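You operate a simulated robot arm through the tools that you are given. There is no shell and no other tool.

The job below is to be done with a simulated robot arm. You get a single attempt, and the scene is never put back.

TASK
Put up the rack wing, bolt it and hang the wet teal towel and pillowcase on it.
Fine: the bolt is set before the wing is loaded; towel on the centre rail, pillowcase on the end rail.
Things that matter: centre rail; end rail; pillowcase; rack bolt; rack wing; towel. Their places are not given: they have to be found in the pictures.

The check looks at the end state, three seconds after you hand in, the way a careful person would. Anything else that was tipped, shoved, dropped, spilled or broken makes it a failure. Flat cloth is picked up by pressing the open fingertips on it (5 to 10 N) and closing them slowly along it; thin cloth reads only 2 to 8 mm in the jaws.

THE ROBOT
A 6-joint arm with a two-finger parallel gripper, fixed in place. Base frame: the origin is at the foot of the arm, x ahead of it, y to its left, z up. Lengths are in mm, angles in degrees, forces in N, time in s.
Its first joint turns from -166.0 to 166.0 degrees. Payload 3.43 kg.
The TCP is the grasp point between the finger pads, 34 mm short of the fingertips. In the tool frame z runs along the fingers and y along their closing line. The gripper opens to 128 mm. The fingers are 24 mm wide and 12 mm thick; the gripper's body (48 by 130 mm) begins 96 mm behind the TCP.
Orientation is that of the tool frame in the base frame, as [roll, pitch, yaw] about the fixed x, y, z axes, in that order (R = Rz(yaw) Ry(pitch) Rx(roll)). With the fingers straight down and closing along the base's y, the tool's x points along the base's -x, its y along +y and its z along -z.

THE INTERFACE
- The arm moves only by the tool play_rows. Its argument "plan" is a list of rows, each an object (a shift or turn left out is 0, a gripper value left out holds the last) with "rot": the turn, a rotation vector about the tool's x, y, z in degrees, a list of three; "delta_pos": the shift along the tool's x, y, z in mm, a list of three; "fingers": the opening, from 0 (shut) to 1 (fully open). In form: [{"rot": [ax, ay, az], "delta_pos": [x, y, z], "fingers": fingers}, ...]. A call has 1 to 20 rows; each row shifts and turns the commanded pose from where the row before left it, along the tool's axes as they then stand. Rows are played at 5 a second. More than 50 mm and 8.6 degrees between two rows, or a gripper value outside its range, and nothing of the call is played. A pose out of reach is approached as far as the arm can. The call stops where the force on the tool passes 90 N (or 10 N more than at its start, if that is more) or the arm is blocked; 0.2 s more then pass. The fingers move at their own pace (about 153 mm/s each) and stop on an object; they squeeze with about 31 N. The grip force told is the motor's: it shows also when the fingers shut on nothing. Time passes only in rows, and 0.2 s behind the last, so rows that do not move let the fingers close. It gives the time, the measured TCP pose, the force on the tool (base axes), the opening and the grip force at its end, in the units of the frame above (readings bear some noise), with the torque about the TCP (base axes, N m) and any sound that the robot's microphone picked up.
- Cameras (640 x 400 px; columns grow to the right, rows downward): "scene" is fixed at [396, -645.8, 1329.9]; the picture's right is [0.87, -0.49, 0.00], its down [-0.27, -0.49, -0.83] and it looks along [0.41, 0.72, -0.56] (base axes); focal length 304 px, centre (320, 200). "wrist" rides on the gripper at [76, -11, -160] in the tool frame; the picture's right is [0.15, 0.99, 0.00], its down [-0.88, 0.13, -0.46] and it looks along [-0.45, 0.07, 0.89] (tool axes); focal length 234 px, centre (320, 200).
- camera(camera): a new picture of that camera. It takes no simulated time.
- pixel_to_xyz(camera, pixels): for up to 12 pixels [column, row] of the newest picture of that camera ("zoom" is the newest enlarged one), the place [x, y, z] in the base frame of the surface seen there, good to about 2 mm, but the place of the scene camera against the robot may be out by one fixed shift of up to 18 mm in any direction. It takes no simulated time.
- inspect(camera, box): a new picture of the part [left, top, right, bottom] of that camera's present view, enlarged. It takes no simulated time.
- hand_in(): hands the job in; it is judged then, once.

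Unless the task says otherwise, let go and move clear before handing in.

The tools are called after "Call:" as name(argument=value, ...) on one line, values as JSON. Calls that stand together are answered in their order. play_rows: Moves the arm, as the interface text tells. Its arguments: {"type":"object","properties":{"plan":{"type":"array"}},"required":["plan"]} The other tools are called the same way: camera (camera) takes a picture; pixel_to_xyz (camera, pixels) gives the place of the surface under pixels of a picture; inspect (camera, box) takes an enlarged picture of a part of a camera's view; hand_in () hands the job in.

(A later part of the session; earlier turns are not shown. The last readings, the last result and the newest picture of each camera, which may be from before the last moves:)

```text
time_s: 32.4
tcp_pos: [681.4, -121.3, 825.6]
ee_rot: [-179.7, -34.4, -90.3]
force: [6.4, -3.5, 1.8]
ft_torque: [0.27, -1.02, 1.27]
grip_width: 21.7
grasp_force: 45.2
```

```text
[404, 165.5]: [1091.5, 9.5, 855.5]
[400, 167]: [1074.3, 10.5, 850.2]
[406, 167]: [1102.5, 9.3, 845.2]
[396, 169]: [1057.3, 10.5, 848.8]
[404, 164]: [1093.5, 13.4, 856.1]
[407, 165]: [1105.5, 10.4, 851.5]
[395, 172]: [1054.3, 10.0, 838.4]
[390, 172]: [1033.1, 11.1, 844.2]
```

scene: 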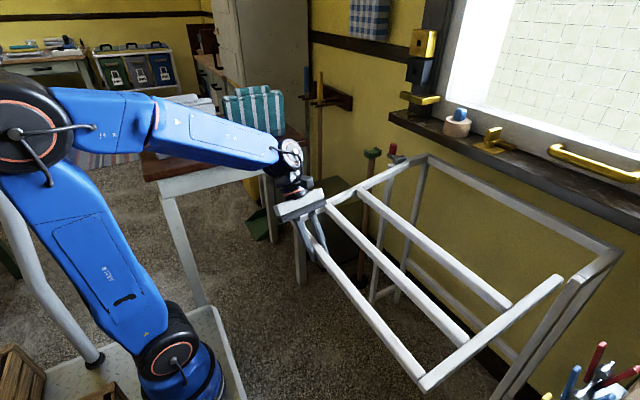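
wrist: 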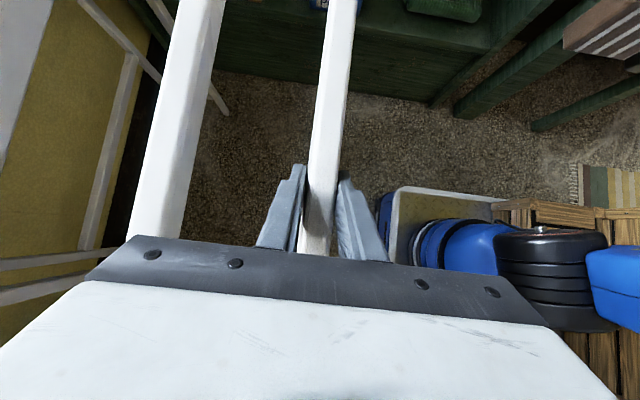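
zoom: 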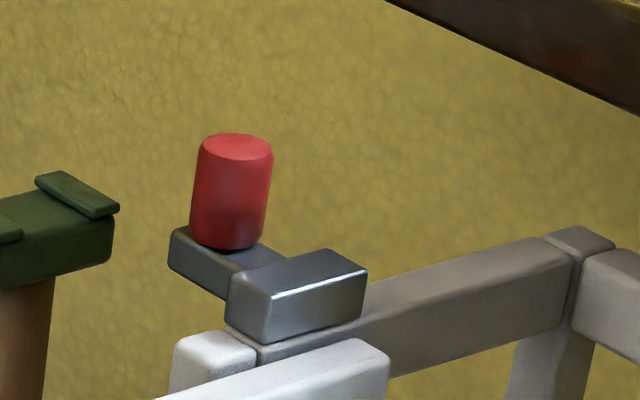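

The wing is now level (rail z 825.6, matching the hinge height), with almost no force on the tool. I'll raise it a further 4° to see whether the hinge has a stop there.

Call:
play_rows(plan=[{"delta_pos": [7.2, -0.3, -10.56], "rot": [-1.65, 0, -1.13]}, {"delta_pos": [7.2, -0.3, -10.56], "rot": [-1.65, 0, -1.13]}, {}])

Call:
inspect(camera="scene", box=[370, 130, 434, 170])

```text
time_s: 33.2
tcp_pos: [681.5, -122.1, 849.7]
ee_rot: [175.5, -34.2, -87.4]
force: [0.5, -0.1, -40.7]
ft_torque: [0.21, -1.35, 1.11]
grip_width: 23.0
grasp_force: 44.9
```

```text
10.00 times, centred on (402, 150) of scene
```

zoom: 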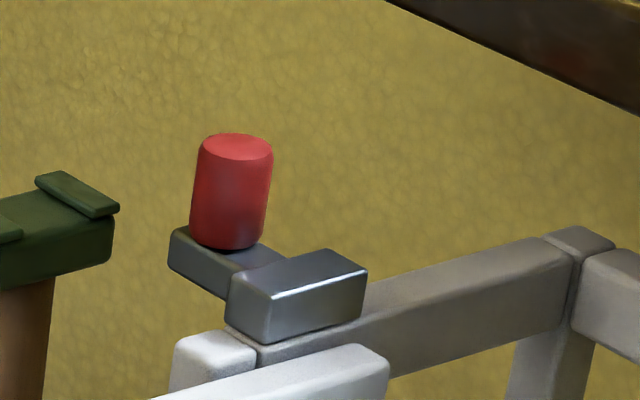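

The -41 N reading shows a hinge stop a few degrees above level. I'll ease off 5 mm, then open the fingers slightly and see whether the wing stays up by itself.

Call:
play_rows(plan=[{"delta_pos": [-2.3, 0, 3.3]}, {"fingers": 0.3}])

Call:
inspect(camera="scene", box=[370, 130, 434, 170])

Call:
camera(camera="scene")

```text
time_s: 33.8
tcp_pos: [680.6, -122.0, 848.5]
ee_rot: [175.4, -34.4, -87.6]
force: [-0.2, -0.1, -0.3]
ft_torque: [0.02, 0.0, 0.04]
grip_width: 38.5
grasp_force: 0.1
```

```text
10.00 times, centred on (402, 150) of scene
```

zoom: 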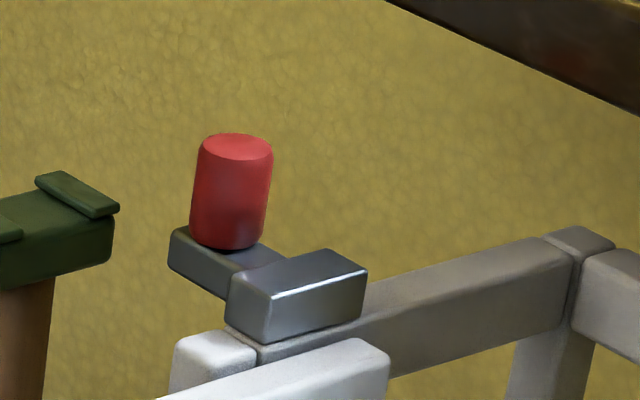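

```text
taken
```

scene: 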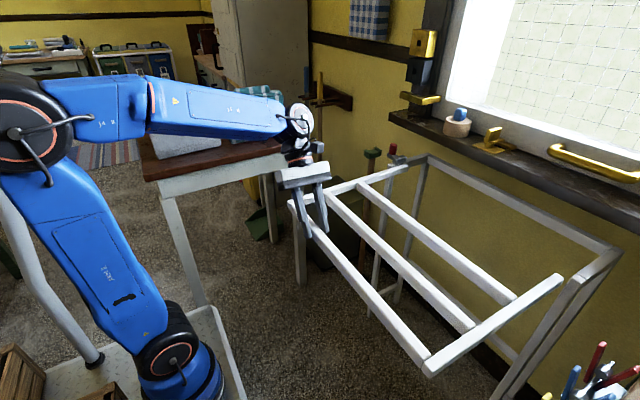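

Fingers are open at 38 mm and the wing still looks level. I'll wait two more rows and compare.

Call:
play_rows(plan=[{}, {}])

Call:
inspect(camera="scene", box=[370, 130, 434, 170])

Call:
camera(camera="wrist")

```text
time_s: 34.4
tcp_pos: [682.0, -120.9, 846.0]
ee_rot: [175.3, -34.3, -87.5]
force: [0.5, 0.0, 0.0]
ft_torque: [-0.03, 0.0, 0.01]
grip_width: 38.4
grasp_force: 0.1
```

```text
10.00 times, centred on (402, 150) of scene
```

zoom: 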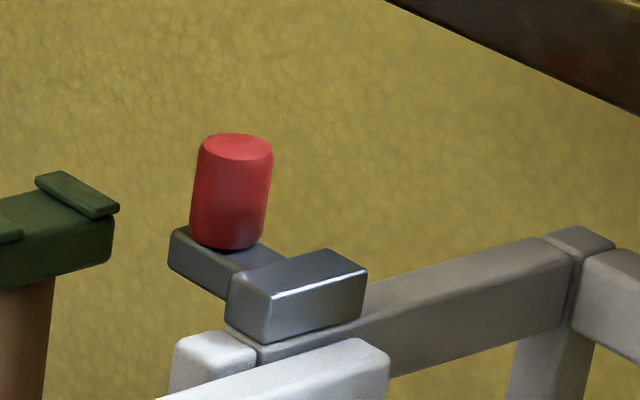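

```text
taken
```

wrist: 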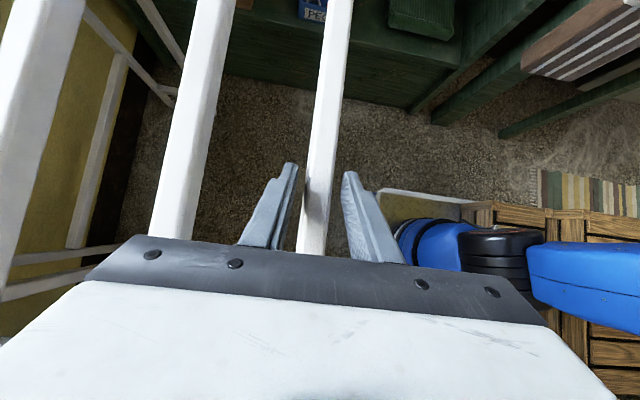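

The wing stays up by itself, held by a detent at the top. Next I measure the space around the knob, including the green-headed stick beside it at (372,153).

Call:
pixel_to_xyz(camera="scene", pixels=[[365, 152], [372, 148], [379, 152], [372, 157], [370, 190], [362, 275], [377, 157], [366, 157], [380, 149], [320, 90], [340, 100], [410, 98]])

Call:
inspect(camera="scene", box=[340, 80, 440, 180])

```text
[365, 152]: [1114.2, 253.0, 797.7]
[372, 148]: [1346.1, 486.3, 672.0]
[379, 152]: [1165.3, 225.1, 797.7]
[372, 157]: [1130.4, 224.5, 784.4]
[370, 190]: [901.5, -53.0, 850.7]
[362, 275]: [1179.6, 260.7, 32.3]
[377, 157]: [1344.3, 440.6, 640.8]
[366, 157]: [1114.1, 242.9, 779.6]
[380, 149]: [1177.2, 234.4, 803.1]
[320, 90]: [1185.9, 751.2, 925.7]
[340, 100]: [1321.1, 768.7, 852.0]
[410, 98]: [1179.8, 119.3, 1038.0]
```

```text
4.00 times, centred on (390, 130) of scene
```

zoom: 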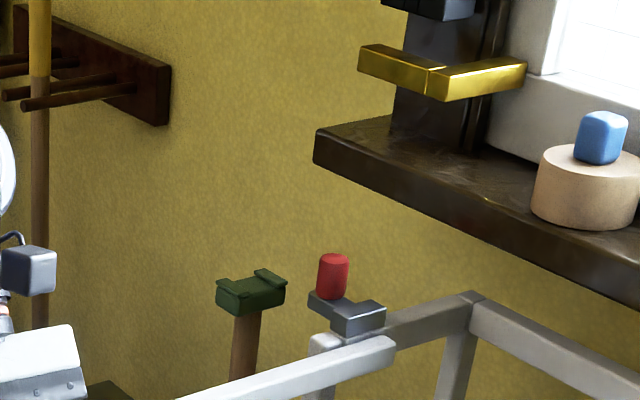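

The stick is at y ≥ 225, well clear of the knob. I'll back out along the tool axis from the wing, then turn the tool back to its standard roll.

Call:
play_rows(plan=[{"delta_pos": [0, 0, -25], "fingers": 0.5}, {"delta_pos": [0, 0, -40]}, {"delta_pos": [0, 0, -45]}, {"delta_pos": [0, 0, -45]}, {"rot": [0, 0, 8.3]}, {"rot": [0, 0, 8.3]}, {"rot": [0, 0, 8.3]}, {"rot": [0, 0, 8.3]}, {"rot": [0, 0, 8.3]}, {"rot": [0, 0, 8.3]}, {"rot": [0, 0, 8.3]}, {"rot": [0, 0, 8.3]}, {"rot": [0, 0, 8.3]}, {"rot": [0, 0, 8.3]}, {"rot": [0, 0, 7]}, {"rot": [-8.5, 0, 0]}, {"rot": [-8.5, 0, 0]}, {"rot": [-8.5, 0, 0]}, {"rot": [-8.5, 0, 0], "fingers": 0}])

Call:
camera(camera="scene")

Call:
camera(camera="wrist")

```text
time_s: 38.4
tcp_pos: [688.8, -34.6, 975.2]
ee_rot: [-179.7, -3.9, 179.9]
force: [0.2, -0.1, -0.4]
ft_torque: [0.02, 0.01, 0.0]
grip_width: 0.0
grasp_force: 30.8
```

```text
taken
```

scene: 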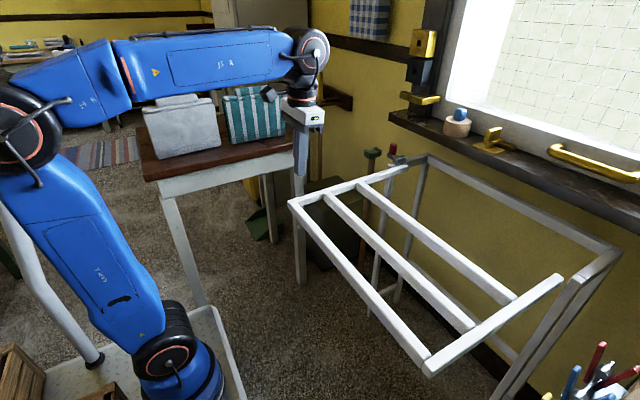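

```text
taken
```

wrist: 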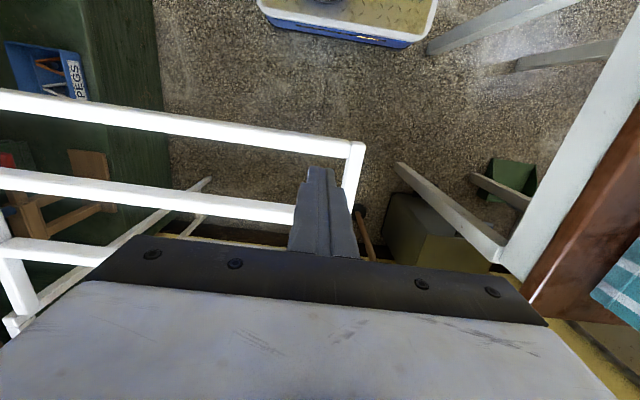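

The wing holds on its own. Moving to the +y side of the knob and pitching the tool about 40°.

Call:
play_rows(plan=[{"delta_pos": [-36, 23, -2]}, {"delta_pos": [-36, 23, -2]}, {"delta_pos": [-36, 23, -2]}, {"delta_pos": [-36, 23, -2]}, {"delta_pos": [-36, 23, -2]}, {"delta_pos": [-36, 23, -2]}, {"delta_pos": [-36, 23, -2]}, {"rot": [0, -8.6, 0]}, {"rot": [0, -8.6, 0]}, {"rot": [0, -8.6, 0]}, {"rot": [0, -8.6, 0]}, {"rot": [0, -8.6, 0]}])

Call:
camera(camera="wrist")

Call:
camera(camera="scene")

```text
time_s: 41.0
tcp_pos: [942.0, 127.0, 970.0]
ee_rot: [-179.6, 39.4, -179.8]
force: [0.3, -0.1, -0.7]
ft_torque: [0.02, -0.01, 0.01]
grip_width: 0.1
grasp_force: 30.9
```

```text
taken
```

wrist: 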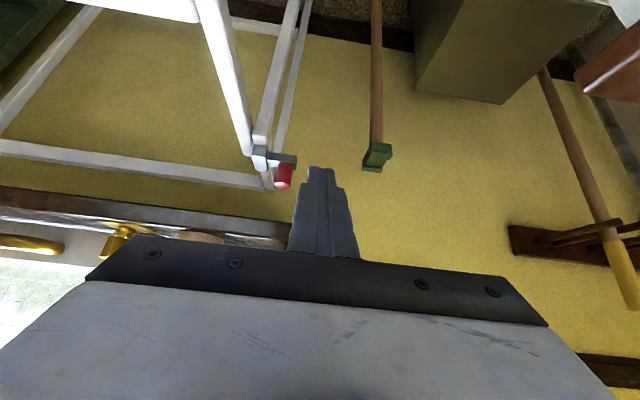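

```text
taken
```

scene: 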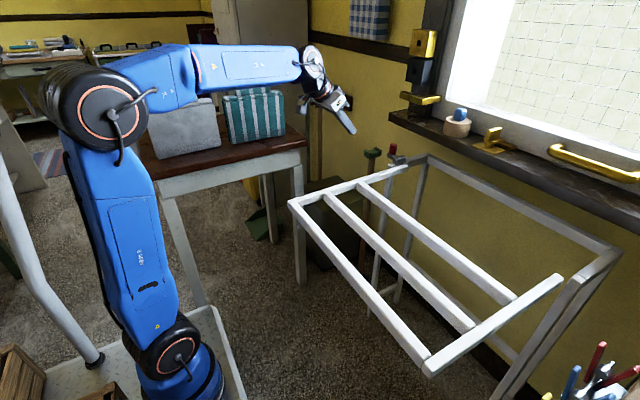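

The knob is at about (284,175) in the wrist view, left of the closed fingertips. I'll measure it closely from here.

Call:
inspect(camera="wrist", box=[235, 130, 335, 200])

Call:
pixel_to_xyz(camera="wrist", pixels=[[283, 172], [283, 185], [279, 176], [288, 176], [291, 158], [283, 157], [272, 157], [259, 150], [259, 160], [265, 163], [245, 150], [253, 140]])

```text
5.71 times, centred on (285, 165) of wrist
```

zoom: 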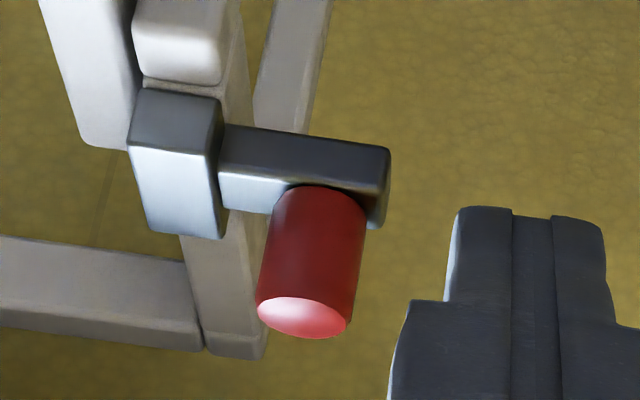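

```text
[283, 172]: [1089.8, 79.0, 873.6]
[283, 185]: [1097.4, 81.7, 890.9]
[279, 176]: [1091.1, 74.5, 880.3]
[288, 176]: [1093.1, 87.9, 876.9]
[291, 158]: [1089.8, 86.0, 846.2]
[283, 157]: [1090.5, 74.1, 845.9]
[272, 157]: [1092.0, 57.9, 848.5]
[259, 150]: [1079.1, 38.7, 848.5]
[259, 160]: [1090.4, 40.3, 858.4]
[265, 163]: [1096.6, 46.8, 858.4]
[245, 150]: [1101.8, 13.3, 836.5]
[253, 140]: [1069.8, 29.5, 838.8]
```

The knob centre is near (1099, 79, 873) and its top is at z 891. The housing face is at y 48, so travel is about 22 mm. I'll bring the closed fingertips to the knob's +y side.

Call:
play_rows(plan=[{"delta_pos": [-15.35, 0, 36.9]}, {"delta_pos": [-15.35, 0, 36.9]}, {"delta_pos": [-15.35, 0, 36.9]}, {"delta_pos": [-15.35, 0, 36.9]}, {}])

Call:
inspect(camera="scene", box=[340, 110, 440, 180])

Call:
camera(camera="wrist")

```text
time_s: 42.2
tcp_pos: [1084.6, 126.2, 896.6]
ee_rot: [-179.5, 39.2, -179.9]
force: [0.5, 0.1, -0.1]
ft_torque: [0.01, 0.01, -0.02]
grip_width: 0.0
grasp_force: 31.6
```

```text
5.71 times, centred on (390, 145) of scene
```

zoom: 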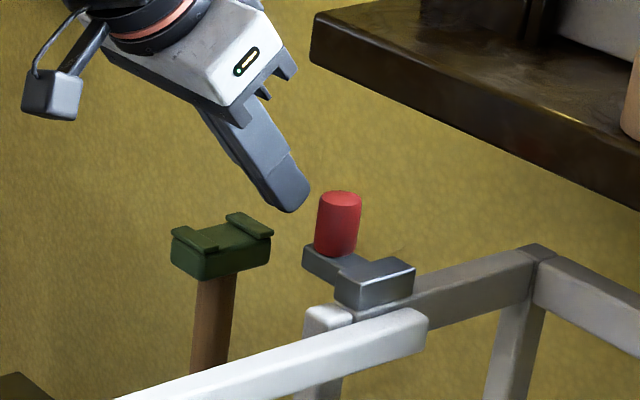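

```text
taken
```

wrist: 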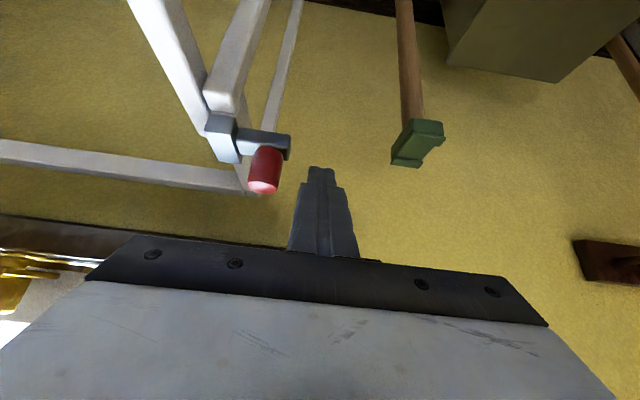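

The fingertips are level with the knob, just on its +y side. Pushing slowly towards -y.

Call:
play_rows(plan=[{"delta_pos": [0, -10, 0]}, {"delta_pos": [0, -10, 0]}, {"delta_pos": [0, -5, 0]}, {"delta_pos": [0, -4, 0]}, {"delta_pos": [0, -4, 0]}, {"delta_pos": [0, -4, 0]}])

Call:
inspect(camera="scene", box=[370, 130, 434, 170])

```text
time_s: 43.6
tcp_pos: [1084.0, 88.8, 896.0]
ee_rot: [-179.6, 39.3, -179.7]
force: [0.8, 1.8, 2.3]
ft_torque: [0.05, -0.05, 0.06]
grip_width: 0.2
grasp_force: 30.8
```

```text
10.00 times, centred on (402, 150) of scene
```

zoom: 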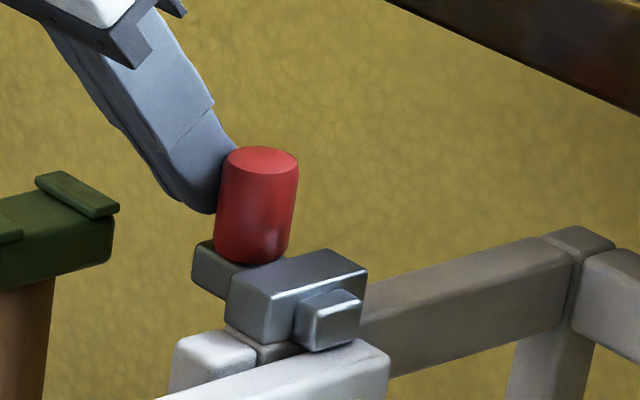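

The bolt is sliding freely and its tip now shows over the tail (zoom px 330,320). I'll keep pushing to its end.

Call:
play_rows(plan=[{"delta_pos": [0, -4, 0]}, {"delta_pos": [0, -4, 0]}, {"delta_pos": [0, -4, 0]}, {"delta_pos": [0, -3, 0]}, {"delta_pos": [0, -3, 0]}])

Call:
inspect(camera="scene", box=[370, 130, 434, 170])

```text
time_s: 44.8
tcp_pos: [1083.5, 70.4, 895.8]
ee_rot: [-179.5, 39.2, -179.7]
force: [-1.3, 0.9, -1.6]
ft_torque: [0.07, 0.03, 0.0]
grip_width: 0.4
grasp_force: 30.8
```

```text
10.00 times, centred on (402, 150) of scene
```

zoom: 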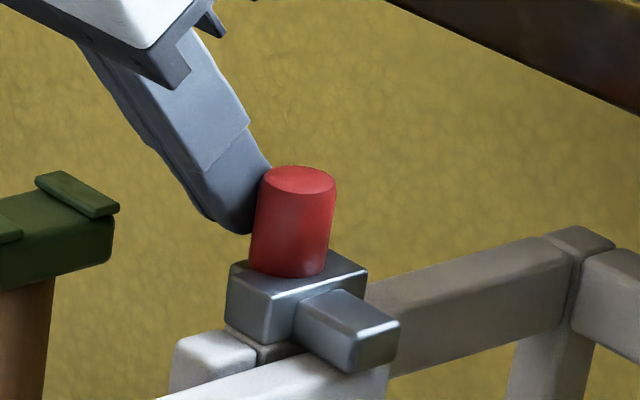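

The bolt's tip is well over the tail now. I'll measure how far it reaches.

Call:
pixel_to_xyz(camera="scene", pixels=[[407, 163], [408, 165], [405.5, 165], [403, 163], [404, 160.5], [399, 150], [406, 161], [397, 168.5]])

Call:
camera(camera="wrist")

Call:
inspect(camera="wrist", box=[180, 100, 340, 220])

```text
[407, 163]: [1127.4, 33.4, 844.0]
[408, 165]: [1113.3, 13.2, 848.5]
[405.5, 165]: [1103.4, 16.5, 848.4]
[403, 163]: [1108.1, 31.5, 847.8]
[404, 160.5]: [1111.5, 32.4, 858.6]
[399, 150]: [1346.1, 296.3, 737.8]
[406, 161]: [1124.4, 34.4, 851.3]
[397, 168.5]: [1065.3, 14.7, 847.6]
```

```text
taken
```

wrist: 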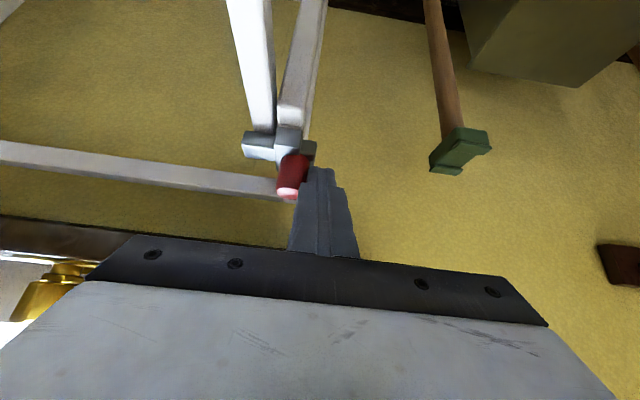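

```text
3.33 times, centred on (260, 160) of wrist
```

zoom: 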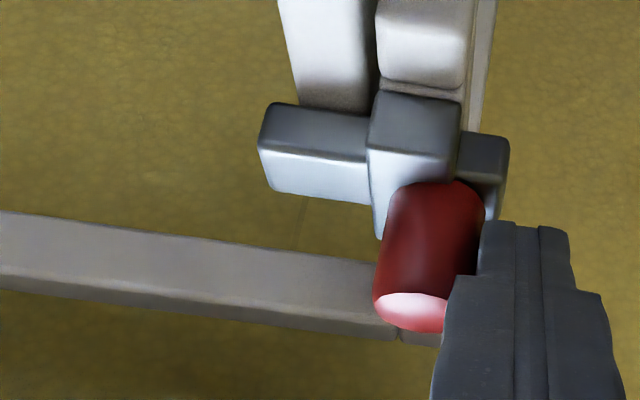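

The bolt crosses the whole tail, but no end stop has been felt yet (0.9 N). I'll push on gently until the force rises.

Call:
play_rows(plan=[{"delta_pos": [0, -3, 0]}, {"delta_pos": [0, -3, 0]}, {"delta_pos": [0, -3, 0]}])

Call:
inspect(camera="wrist", box=[180, 100, 340, 220])

```text
time_s: 45.6
tcp_pos: [1083.5, 61.8, 895.3]
ee_rot: [-179.5, 39.2, -179.8]
force: [-0.5, 3.1, -2.0]
ft_torque: [0.09, 0.07, 0.07]
grip_width: 0.0
grasp_force: 31.0
```

```text
3.33 times, centred on (260, 160) of wrist
```

zoom: 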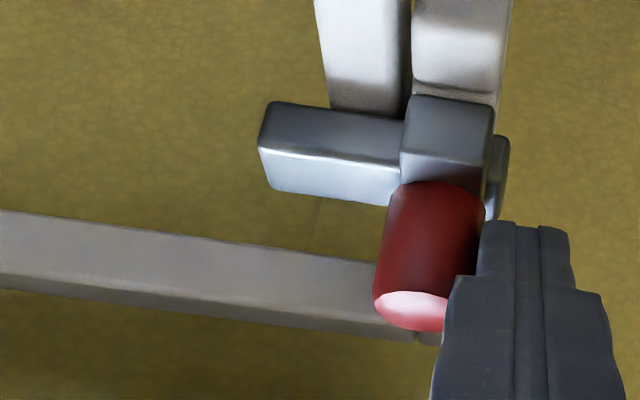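

The bolt has moved about 38 mm and the force is 3 N. A few more small steps.

Call:
play_rows(plan=[{"delta_pos": [0, -3, 0]}, {"delta_pos": [0, -2, 0]}])

```text
time_s: 46.2
tcp_pos: [1083.1, 61.0, 895.8]
ee_rot: [-179.6, 39.3, -179.8]
force: [-0.9, 47.8, -3.2]
ft_torque: [1.38, 0.08, 0.96]
grip_width: 0.0
grasp_force: 31.0
```

The end stop is reached: 47.8 N at y 61, so the bolt is fully home. I'll back off in +y, then retreat along the tool and look.

Call:
play_rows(plan=[{"delta_pos": [0, 10, 0]}, {"delta_pos": [0, 20, 0]}, {"delta_pos": [0, 5, -45]}, {"delta_pos": [0, 0, -48]}, {"delta_pos": [0, 0, -48]}, {"delta_pos": [0, 0, -48]}])

Call:
inspect(camera="scene", box=[370, 130, 434, 170])

Call:
camera(camera="scene")

Call:
camera(camera="wrist")

```text
time_s: 47.6
tcp_pos: [962.9, 93.1, 1041.6]
ee_rot: [-179.5, 39.2, -179.8]
force: [1.1, 0.4, -0.1]
ft_torque: [-0.01, -0.02, 0.0]
grip_width: 0.0
grasp_force: 31.6
```

```text
10.00 times, centred on (402, 150) of scene
```

zoom: 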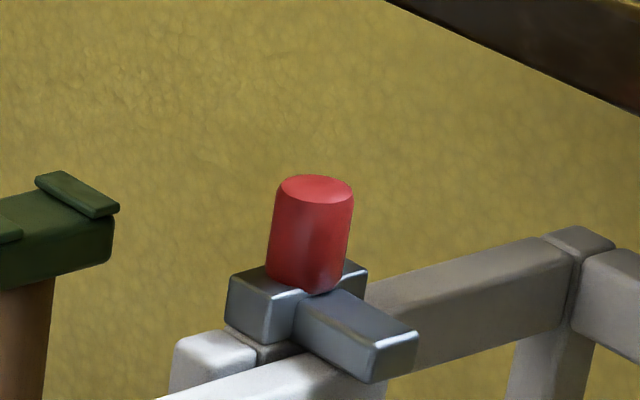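

```text
taken
```

scene: 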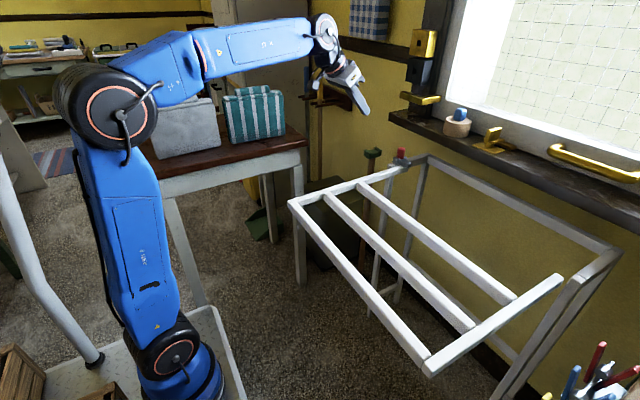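

```text
taken
```

wrist: 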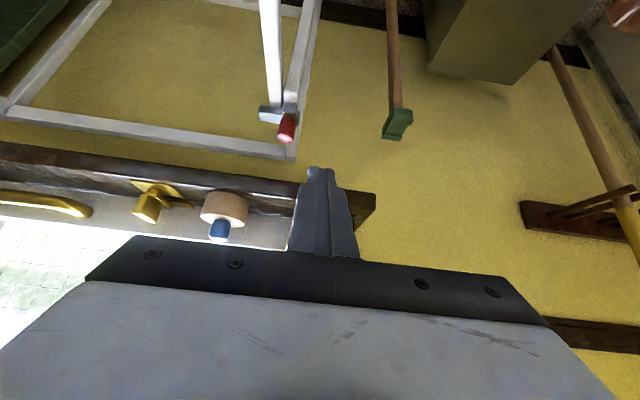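

The bolt is set right across the tail and the wing is level. Now I'll go and look at the cloths on the table from above.

Call:
play_rows(plan=[{"rot": [0, 7.85, 0], "fingers": 0.5}, {"rot": [0, 7.85, 0]}, {"rot": [0, 7.85, 0]}, {"rot": [0, 7.85, 0]}, {"rot": [0, 7.85, 0]}, {"delta_pos": [32.3, 20, -22]}, {"delta_pos": [32.3, 20, -22]}, {"delta_pos": [32.3, 20, -22]}, {"delta_pos": [32.3, 30.7, -22]}, {"delta_pos": [32.3, 30.7, -22]}, {"delta_pos": [32.3, 30.7, -22]}, {"delta_pos": [32.3, 30.7, 0]}, {"delta_pos": [32.3, 30.7, 0]}, {"delta_pos": [32.3, 30.7, 0]}, {"delta_pos": [32.3, 30.7, 0]}])

Call:
camera(camera="wrist")

Call:
camera(camera="scene")

```text
time_s: 50.8
tcp_pos: [634.9, 361.8, 1148.4]
ee_rot: [-179.7, 0.0, 180.0]
force: [0.1, -0.7, 0.1]
ft_torque: [-0.02, 0.01, -0.03]
grip_width: 63.8
grasp_force: 0.1
out of reach, approached as far as the arm can: row 10, 11
```

```text
taken
```

wrist: 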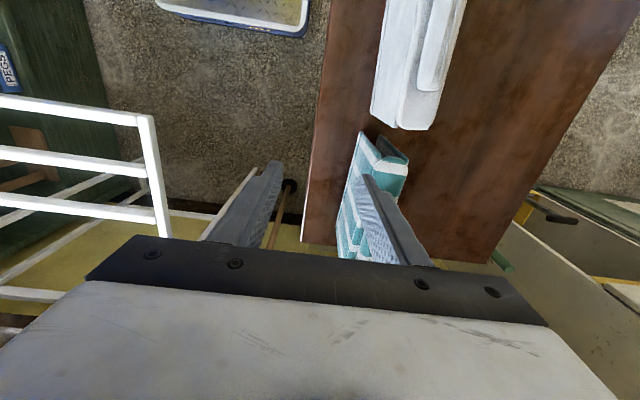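

```text
taken
```

scene: 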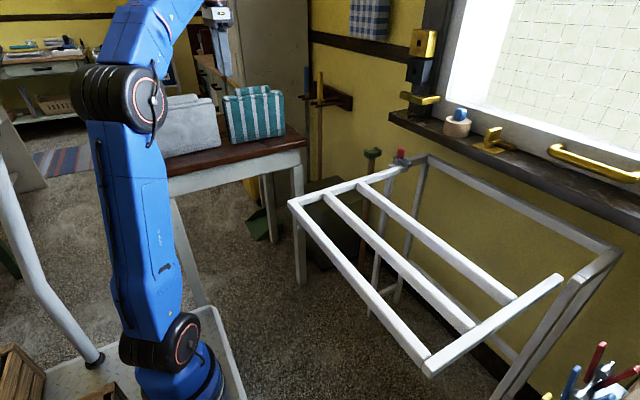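

The cloths stand on the table as folded saddles with a ridge along the top: towel at (375,170), pillowcase at (420,60). Enlarging them.

Call:
inspect(camera="wrist", box=[320, 0, 500, 140])

Call:
inspect(camera="wrist", box=[310, 110, 470, 270])

Call:
pixel_to_xyz(camera="wrist", pixels=[[440, 20], [430, 75], [442, 60], [418, 100], [395, 60], [412, 118], [380, 120], [392, 150], [370, 148], [365, 165], [352, 220], [400, 165]])

Call:
inspect(camera="scene", box=[150, 70, 310, 190])

```text
2.86 times, centred on (410, 70) of wrist
```

zoom: 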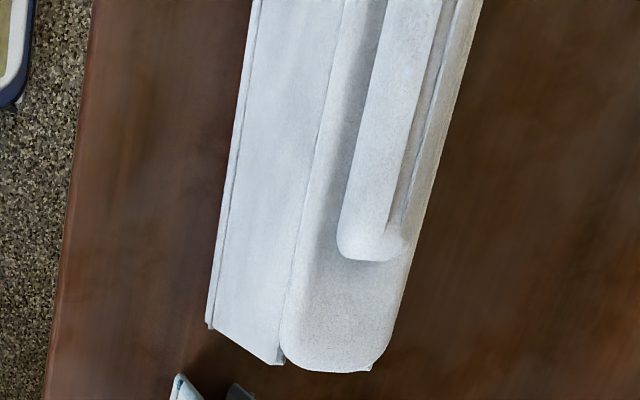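

```text
2.50 times, centred on (390, 190) of wrist
```

zoom: 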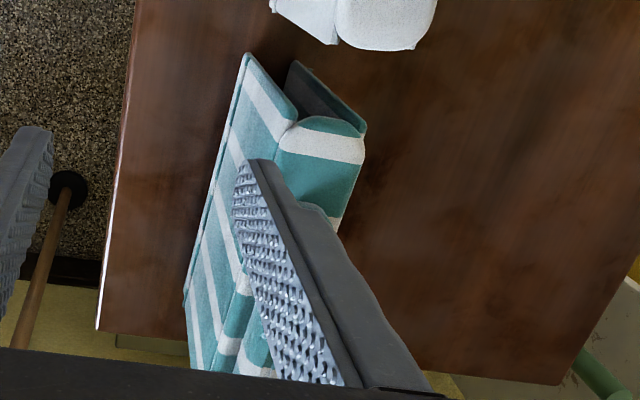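

```text
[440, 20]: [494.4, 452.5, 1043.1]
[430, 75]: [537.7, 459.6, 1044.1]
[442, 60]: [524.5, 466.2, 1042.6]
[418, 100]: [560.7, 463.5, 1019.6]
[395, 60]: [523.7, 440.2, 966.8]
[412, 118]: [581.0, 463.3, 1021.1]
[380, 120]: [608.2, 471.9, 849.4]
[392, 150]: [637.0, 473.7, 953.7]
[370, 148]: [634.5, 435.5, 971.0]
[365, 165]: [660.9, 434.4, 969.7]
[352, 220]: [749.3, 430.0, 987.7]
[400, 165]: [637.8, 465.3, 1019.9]
```

```text
3.33 times, centred on (230, 130) of scene
```

zoom: 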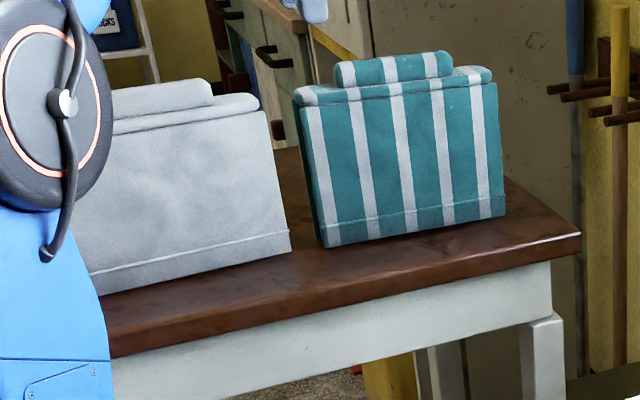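

The towel's near end shows two flaps with a dark gap between them, a cap at z 1020 and a ridge at z 1044; the table is at z 849. I'll zoom on the end to measure the gap.

Call:
inspect(camera="wrist", box=[345, 120, 425, 180])

Call:
pixel_to_xyz(camera="zoom", pixels=[[200, 100], [250, 150], [300, 200], [330, 90], [380, 130], [430, 180], [480, 200], [300, 150], [340, 170], [380, 210], [470, 240], [420, 300]])

```text
6.67 times, centred on (385, 150) of wrist
```

zoom: 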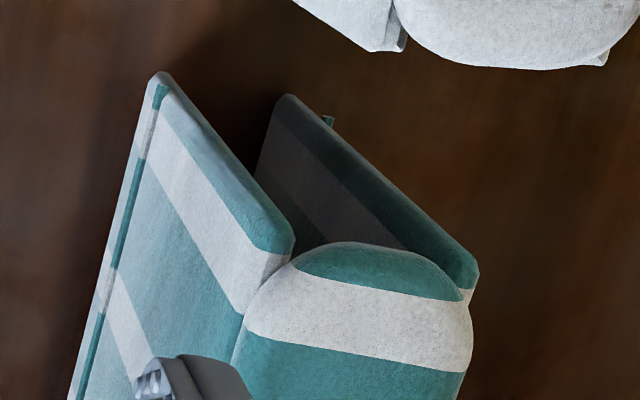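

```text
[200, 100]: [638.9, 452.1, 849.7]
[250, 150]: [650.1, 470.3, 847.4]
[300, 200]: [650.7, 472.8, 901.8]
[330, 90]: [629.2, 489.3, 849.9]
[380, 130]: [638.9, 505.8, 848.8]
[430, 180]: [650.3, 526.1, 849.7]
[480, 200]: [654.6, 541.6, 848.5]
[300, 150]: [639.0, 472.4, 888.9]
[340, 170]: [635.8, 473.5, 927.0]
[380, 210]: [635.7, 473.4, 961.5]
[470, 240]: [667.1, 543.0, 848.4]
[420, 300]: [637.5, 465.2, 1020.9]
```

The gap between the flaps runs from y ≈ 442 to 473, centred at 458 under the ridge; the rail is 22 mm wide, so I need it placed well. I'll measure the rails from here and the scene.

Call:
inspect(camera="wrist", box=[0, 80, 180, 240])

Call:
pixel_to_xyz(camera="wrist", pixels=[[30, 103], [100, 114], [30, 155], [100, 164], [30, 201], [100, 209], [148, 120], [155, 170], [160, 210], [147, 115], [165, 235], [140, 118]])

Call:
pixel_to_xyz(camera="scene", pixels=[[330, 246], [360, 281], [400, 327], [370, 235], [400, 264], [440, 302], [400, 215], [440, 244], [480, 272], [300, 210], [340, 208], [375, 197]])

```text
2.50 times, centred on (90, 160) of wrist
```

zoom: 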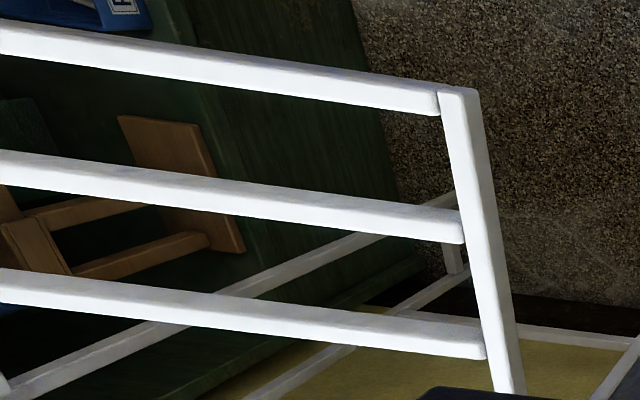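

```text
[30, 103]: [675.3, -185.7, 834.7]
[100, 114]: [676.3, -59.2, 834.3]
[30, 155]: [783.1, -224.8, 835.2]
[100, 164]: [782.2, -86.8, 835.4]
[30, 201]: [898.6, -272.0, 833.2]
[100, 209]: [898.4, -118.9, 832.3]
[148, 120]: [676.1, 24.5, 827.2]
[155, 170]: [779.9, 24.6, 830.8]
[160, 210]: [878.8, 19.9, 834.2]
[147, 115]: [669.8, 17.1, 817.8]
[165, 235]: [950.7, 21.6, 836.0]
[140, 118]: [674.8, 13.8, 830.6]
```

```text
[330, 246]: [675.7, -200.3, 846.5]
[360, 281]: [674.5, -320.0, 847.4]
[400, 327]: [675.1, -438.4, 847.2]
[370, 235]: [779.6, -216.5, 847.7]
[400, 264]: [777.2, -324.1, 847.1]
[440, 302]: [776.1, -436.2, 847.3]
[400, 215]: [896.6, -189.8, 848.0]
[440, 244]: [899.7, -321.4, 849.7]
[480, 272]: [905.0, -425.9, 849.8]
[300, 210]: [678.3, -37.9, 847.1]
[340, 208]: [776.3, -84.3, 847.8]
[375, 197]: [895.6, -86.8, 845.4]
```

All the rail tops are level at z ≈ 835. I'll sample across the end and centre rails to find their edges and middles.

Call:
pixel_to_xyz(camera="wrist", pixels=[[60, 101], [60, 102], [60, 103], [60, 104], [60, 105], [60, 106], [60, 107], [60, 108], [60, 109], [60, 110], [60, 112], [60, 114]])

Call:
pixel_to_xyz(camera="wrist", pixels=[[60, 150], [60, 151], [60, 152], [60, 153], [60, 155], [60, 157], [60, 159], [60, 161], [60, 162], [60, 163], [60, 164], [60, 165]])

```text
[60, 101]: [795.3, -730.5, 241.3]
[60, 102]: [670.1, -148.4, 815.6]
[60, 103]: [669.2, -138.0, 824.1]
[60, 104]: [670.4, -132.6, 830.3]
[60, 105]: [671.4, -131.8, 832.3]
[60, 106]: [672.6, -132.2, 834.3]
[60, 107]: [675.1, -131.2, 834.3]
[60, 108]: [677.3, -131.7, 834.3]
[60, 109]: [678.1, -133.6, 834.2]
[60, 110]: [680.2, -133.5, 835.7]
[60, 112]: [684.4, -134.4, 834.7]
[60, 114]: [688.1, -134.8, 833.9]
```

```text
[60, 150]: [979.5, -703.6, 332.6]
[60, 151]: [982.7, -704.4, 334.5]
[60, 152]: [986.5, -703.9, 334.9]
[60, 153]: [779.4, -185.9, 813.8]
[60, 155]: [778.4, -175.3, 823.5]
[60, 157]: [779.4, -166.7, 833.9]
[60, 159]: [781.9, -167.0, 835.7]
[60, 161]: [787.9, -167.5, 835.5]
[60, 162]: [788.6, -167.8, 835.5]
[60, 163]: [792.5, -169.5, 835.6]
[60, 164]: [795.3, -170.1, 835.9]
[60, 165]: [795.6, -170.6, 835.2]
```

The end rail spans x 669.7 to about 691. I'll find the far edges too.

Call:
pixel_to_xyz(camera="wrist", pixels=[[60, 115], [60, 116], [60, 117], [60, 118], [60, 119], [60, 166], [60, 167], [60, 168], [60, 169], [60, 170], [60, 171], [60, 172]])

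Call:
pixel_to_xyz(camera="wrist", pixels=[[100, 157], [100, 158], [100, 159], [100, 160], [100, 161], [100, 163], [100, 168], [100, 170], [100, 171], [100, 172], [100, 173], [100, 174]])

```text
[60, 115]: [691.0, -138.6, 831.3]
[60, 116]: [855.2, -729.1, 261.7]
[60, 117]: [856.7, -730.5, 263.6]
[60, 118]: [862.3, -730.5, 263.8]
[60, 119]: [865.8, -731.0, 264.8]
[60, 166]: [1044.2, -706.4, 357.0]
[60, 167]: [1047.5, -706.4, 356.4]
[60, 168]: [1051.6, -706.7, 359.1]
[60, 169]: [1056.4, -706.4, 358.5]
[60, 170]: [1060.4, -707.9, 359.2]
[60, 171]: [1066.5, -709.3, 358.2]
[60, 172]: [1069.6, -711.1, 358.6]
```

```text
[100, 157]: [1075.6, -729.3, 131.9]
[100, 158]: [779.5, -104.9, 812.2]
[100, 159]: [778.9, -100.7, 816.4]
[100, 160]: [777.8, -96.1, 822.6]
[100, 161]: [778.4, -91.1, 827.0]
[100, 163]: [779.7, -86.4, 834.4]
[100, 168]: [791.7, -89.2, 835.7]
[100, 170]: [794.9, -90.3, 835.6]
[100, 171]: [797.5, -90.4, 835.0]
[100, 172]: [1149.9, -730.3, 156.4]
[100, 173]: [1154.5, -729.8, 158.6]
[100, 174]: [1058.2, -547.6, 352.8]
```

The end rail is centred at x ≈ 680.5 and the centre rail at x ≈ 788.7, tops at 835. Now I'll go above the towel's ridge at about (732, 458).

Call:
play_rows(plan=[{"delta_pos": [-32.3, 32, 16]}, {"delta_pos": [-32.3, 32, 16]}, {"delta_pos": [-32.3, 32, 16]}, {}])

Call:
camera(camera="wrist")

Call:
inspect(camera="scene", box=[170, 20, 330, 140])

```text
time_s: 51.8
tcp_pos: [731.2, 459.3, 1097.6]
ee_rot: [-179.8, 0.1, 179.9]
force: [0.2, -0.4, 0.5]
ft_torque: [0.04, 0.02, 0.0]
grip_width: 64.2
grasp_force: 0.0
```

```text
taken
```

wrist: 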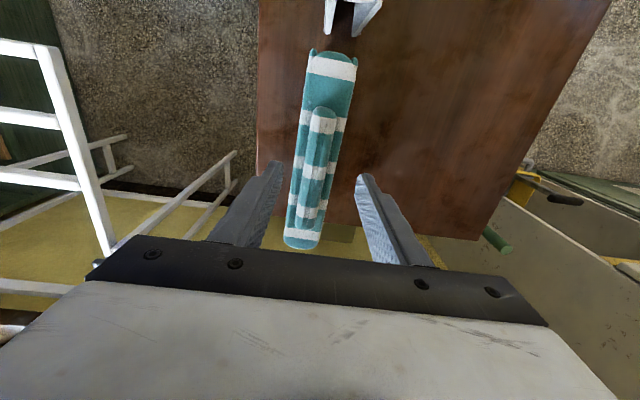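

```text
3.33 times, centred on (250, 80) of scene
```

zoom: 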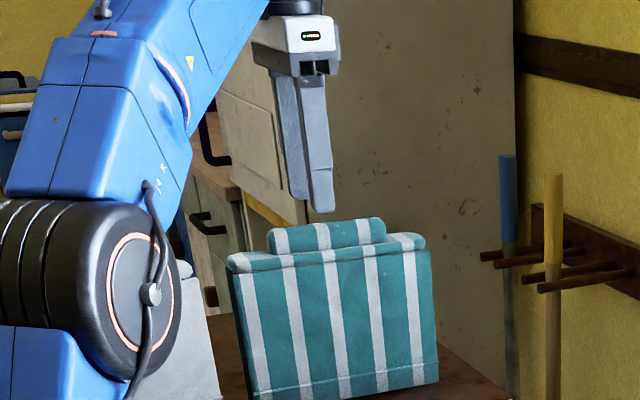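

The ridge lies between the open fingers (px 322,115 to 308,220). Measuring its extent.

Call:
inspect(camera="wrist", box=[270, 40, 370, 260])

Call:
pixel_to_xyz(camera="wrist", pixels=[[322, 110], [310, 115], [334, 115], [316, 150], [306, 150], [328, 150], [311, 190], [302, 190], [321, 190], [305, 225], [300, 240], [330, 65]])

```text
1.82 times, centred on (320, 150) of wrist
```

zoom: 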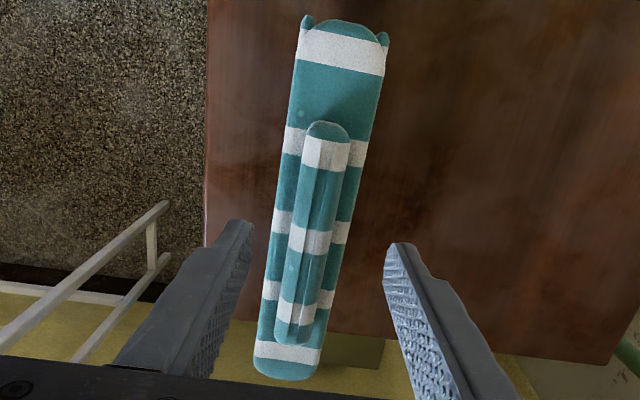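

```text
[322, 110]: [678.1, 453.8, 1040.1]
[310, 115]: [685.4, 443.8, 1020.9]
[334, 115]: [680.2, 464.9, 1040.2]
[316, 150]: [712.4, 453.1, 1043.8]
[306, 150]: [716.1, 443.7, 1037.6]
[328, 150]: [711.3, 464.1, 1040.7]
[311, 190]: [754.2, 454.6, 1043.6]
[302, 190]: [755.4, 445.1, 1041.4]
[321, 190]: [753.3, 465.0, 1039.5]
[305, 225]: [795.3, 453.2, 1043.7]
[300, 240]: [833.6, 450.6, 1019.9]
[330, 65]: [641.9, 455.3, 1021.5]
```

The ridge runs y 443–465 (centre 454.5) and x 675–800. I'll centre on it, lower so the tips stay just above the cap, and close slowly.

Call:
play_rows(plan=[{"delta_pos": [-4, -4.8, 0]}, {"delta_pos": [0, 0, 20]}, {"delta_pos": [0, 0, 20]}, {"fingers": 0.4}, {"fingers": 0.3}, {"fingers": 0.2}, {"fingers": 0.15}, {"fingers": 0.1}, {"fingers": 0.0}, {}, {}])

Call:
camera(camera="wrist")

Call:
inspect(camera="scene", box=[170, 20, 330, 140])

```text
time_s: 54.2
tcp_pos: [735.5, 455.1, 1060.8]
ee_rot: [-179.6, -0.1, 179.9]
force: [0.0, 0.6, -0.8]
ft_torque: [0.23, 0.04, -0.25]
grip_width: 23.7
grasp_force: 31.2
```

```text
taken
```

wrist: 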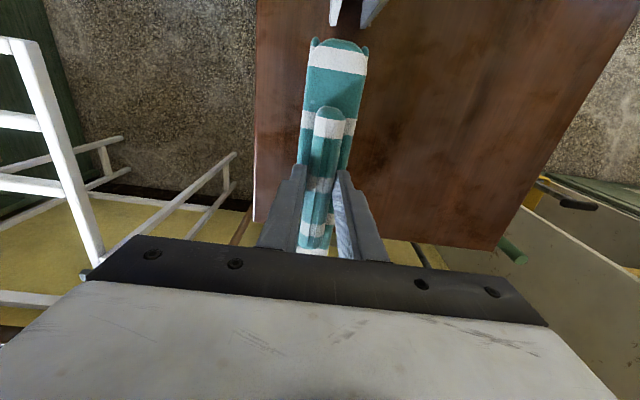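

```text
3.33 times, centred on (250, 80) of scene
```

zoom: 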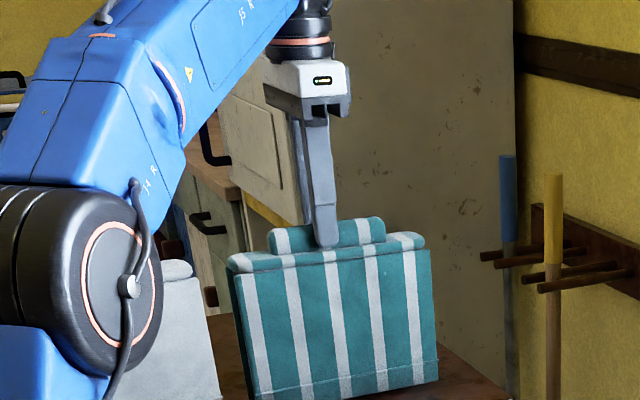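

The ridge is gripped at 23.7 mm. Lifting slowly to check the hold.

Call:
play_rows(plan=[{"delta_pos": [0, 0, -8]}, {"delta_pos": [0, 0, -12]}, {"delta_pos": [0, 0, -15]}, {}])

Call:
inspect(camera="scene", box=[170, 20, 330, 140])

```text
time_s: 55.2
tcp_pos: [735.4, 455.2, 1095.1]
ee_rot: [-179.6, -0.1, 179.9]
force: [0.0, -0.4, -5.9]
ft_torque: [0.0, 0.02, -0.03]
grip_width: 23.7
grasp_force: 31.0
```

```text
3.33 times, centred on (250, 80) of scene
```

zoom: 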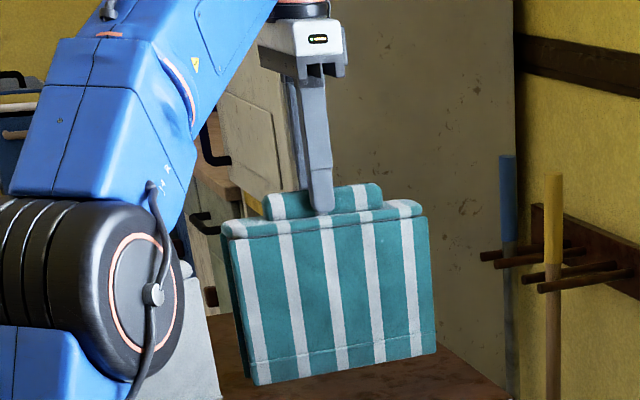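

The towel is lifted and weighs about 5.9 N. I'll carry it in -y, off the table.

Call:
play_rows(plan=[{"delta_pos": [0, -15, 0]}, {"delta_pos": [0, -25, 0]}, {"delta_pos": [0, -32, 0]}, {"delta_pos": [0, -32, 0]}, {"delta_pos": [0, -32, 0]}, {"delta_pos": [0, -32, 0]}, {"delta_pos": [0, -32, 0]}, {"delta_pos": [0, -32, 0]}, {"delta_pos": [0, -32, 0]}, {"delta_pos": [0, -25, 0]}, {"delta_pos": [0, -15, 0]}, {}])

Call:
camera(camera="scene")

```text
time_s: 57.8
tcp_pos: [736.1, 151.6, 1096.0]
ee_rot: [-179.7, 0.1, 180.0]
force: [1.1, 0.2, -5.3]
ft_torque: [0.0, 0.05, 0.03]
grip_width: 23.6
grasp_force: 31.3
```

```text
taken
```

scene: 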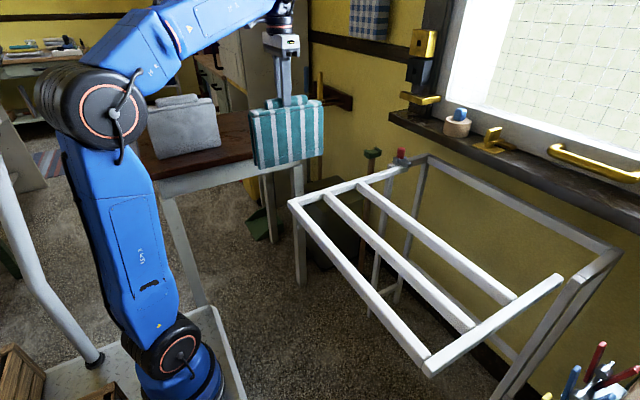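

Clear of the table and the pillowcase. Now turning the towel 90° about the vertical.

Call:
play_rows(plan=[{"rot": [0, 0, -5]}, {"rot": [0, 0, -8]}, {"rot": [0, 0, -8]}, {"rot": [0, 0, -8]}, {"rot": [0, 0, -8]}, {"rot": [0, 0, -8]}, {"rot": [0, 0, -8]}, {"rot": [0, 0, -8]}, {"rot": [0, 0, -8]}, {"rot": [0, 0, -8]}, {"rot": [0, 0, -8]}, {"rot": [0, 0, -5]}, {}])

Call:
camera(camera="scene")

Call:
camera(camera="wrist")

```text
time_s: 60.6
tcp_pos: [735.6, 151.7, 1096.6]
ee_rot: [179.9, -0.4, -90.0]
force: [0.7, -0.2, -5.3]
ft_torque: [0.01, -0.01, 0.0]
grip_width: 24.0
grasp_force: 30.7
```

```text
taken
```

scene: 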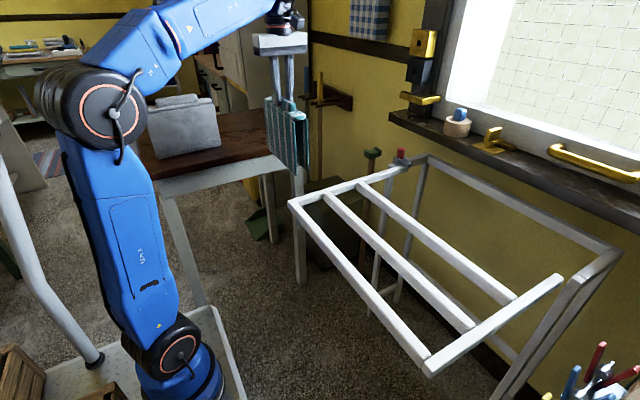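

```text
taken
```

wrist: 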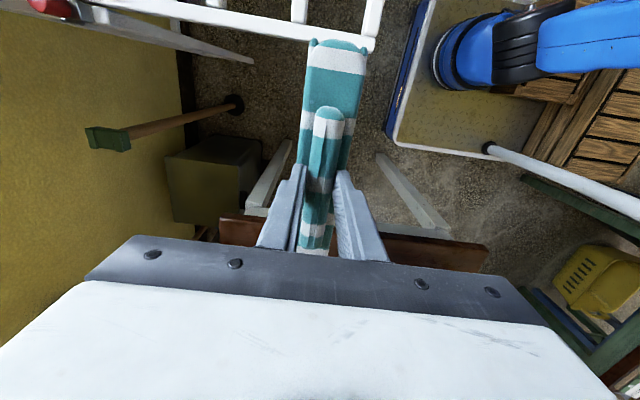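

The towel now lies along y. I'll check its end view for the gap between the flaps.

Call:
inspect(camera="scene", box=[245, 80, 335, 190])

Call:
pixel_to_xyz(camera="scene", pixels=[[270, 110], [270, 140], [268, 155], [295, 110], [300, 140], [300, 165], [290, 104], [285, 120], [293, 120], [307, 130], [304, 120], [305, 160]])

```text
3.64 times, centred on (290, 135) of scene
```

zoom: 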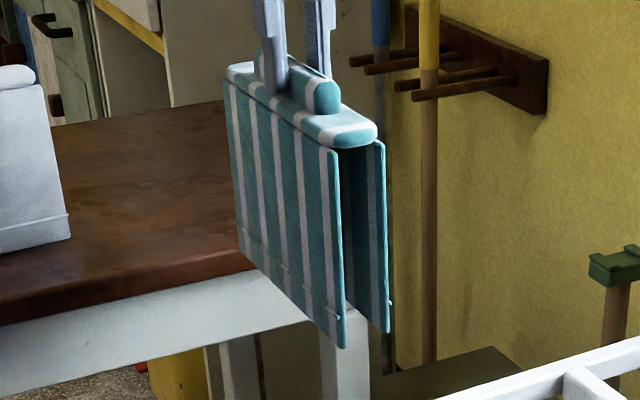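

```text
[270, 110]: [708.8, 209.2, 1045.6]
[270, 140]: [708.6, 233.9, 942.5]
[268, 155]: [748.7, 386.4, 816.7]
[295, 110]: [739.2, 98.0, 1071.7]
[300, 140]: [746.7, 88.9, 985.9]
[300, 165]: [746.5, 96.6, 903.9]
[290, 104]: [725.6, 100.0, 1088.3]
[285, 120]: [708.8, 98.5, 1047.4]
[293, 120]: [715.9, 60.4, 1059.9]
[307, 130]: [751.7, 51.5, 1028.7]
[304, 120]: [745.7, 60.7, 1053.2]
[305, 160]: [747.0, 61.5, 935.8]
```

The end view shows a clear gap between the flaps. I'll calibrate the scene's x against the rail edges measured with the wrist camera.

Call:
pixel_to_xyz(camera="scene", pixels=[[324, 246], [325, 246], [326, 246], [327, 246], [328, 246], [329, 246], [331, 246], [333, 246], [334, 246], [335, 246], [336, 246], [337, 246]])

Call:
pixel_to_xyz(camera="scene", pixels=[[363, 235], [364, 235], [365, 235], [366, 235], [367, 235], [368, 235], [370, 235], [372, 235], [373, 235], [374, 235], [375, 235], [376, 235]])

Call:
pixel_to_xyz(camera="scene", pixels=[[282, 97], [284, 97], [288, 97], [290, 97], [285, 92], [292, 92], [296, 105], [292, 103], [280, 103], [287, 110], [300, 113], [278, 106]])

```text
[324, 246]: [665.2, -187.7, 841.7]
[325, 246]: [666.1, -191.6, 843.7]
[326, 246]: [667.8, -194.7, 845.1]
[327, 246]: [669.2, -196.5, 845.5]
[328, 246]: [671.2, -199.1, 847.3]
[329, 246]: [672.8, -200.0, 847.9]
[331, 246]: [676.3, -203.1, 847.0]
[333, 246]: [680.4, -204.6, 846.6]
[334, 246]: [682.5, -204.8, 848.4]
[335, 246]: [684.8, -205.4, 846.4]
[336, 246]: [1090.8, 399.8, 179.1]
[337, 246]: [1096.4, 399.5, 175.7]
```

```text
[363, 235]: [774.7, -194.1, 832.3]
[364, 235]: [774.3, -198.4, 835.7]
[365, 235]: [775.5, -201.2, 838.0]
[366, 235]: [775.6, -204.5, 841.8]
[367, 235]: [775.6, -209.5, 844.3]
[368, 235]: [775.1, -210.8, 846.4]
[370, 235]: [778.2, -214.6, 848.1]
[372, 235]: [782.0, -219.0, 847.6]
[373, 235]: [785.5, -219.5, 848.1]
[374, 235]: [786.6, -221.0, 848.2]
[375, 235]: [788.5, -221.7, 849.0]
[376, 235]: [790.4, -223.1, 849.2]
```

```text
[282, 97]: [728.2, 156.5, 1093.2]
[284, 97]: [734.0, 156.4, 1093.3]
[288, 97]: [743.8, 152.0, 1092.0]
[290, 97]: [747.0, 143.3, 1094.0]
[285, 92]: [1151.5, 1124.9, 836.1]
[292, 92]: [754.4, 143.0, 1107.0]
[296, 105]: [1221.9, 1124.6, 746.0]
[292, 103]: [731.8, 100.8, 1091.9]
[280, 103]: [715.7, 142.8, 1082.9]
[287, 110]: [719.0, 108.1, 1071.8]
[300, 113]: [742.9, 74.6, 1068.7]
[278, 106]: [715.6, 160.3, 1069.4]
```

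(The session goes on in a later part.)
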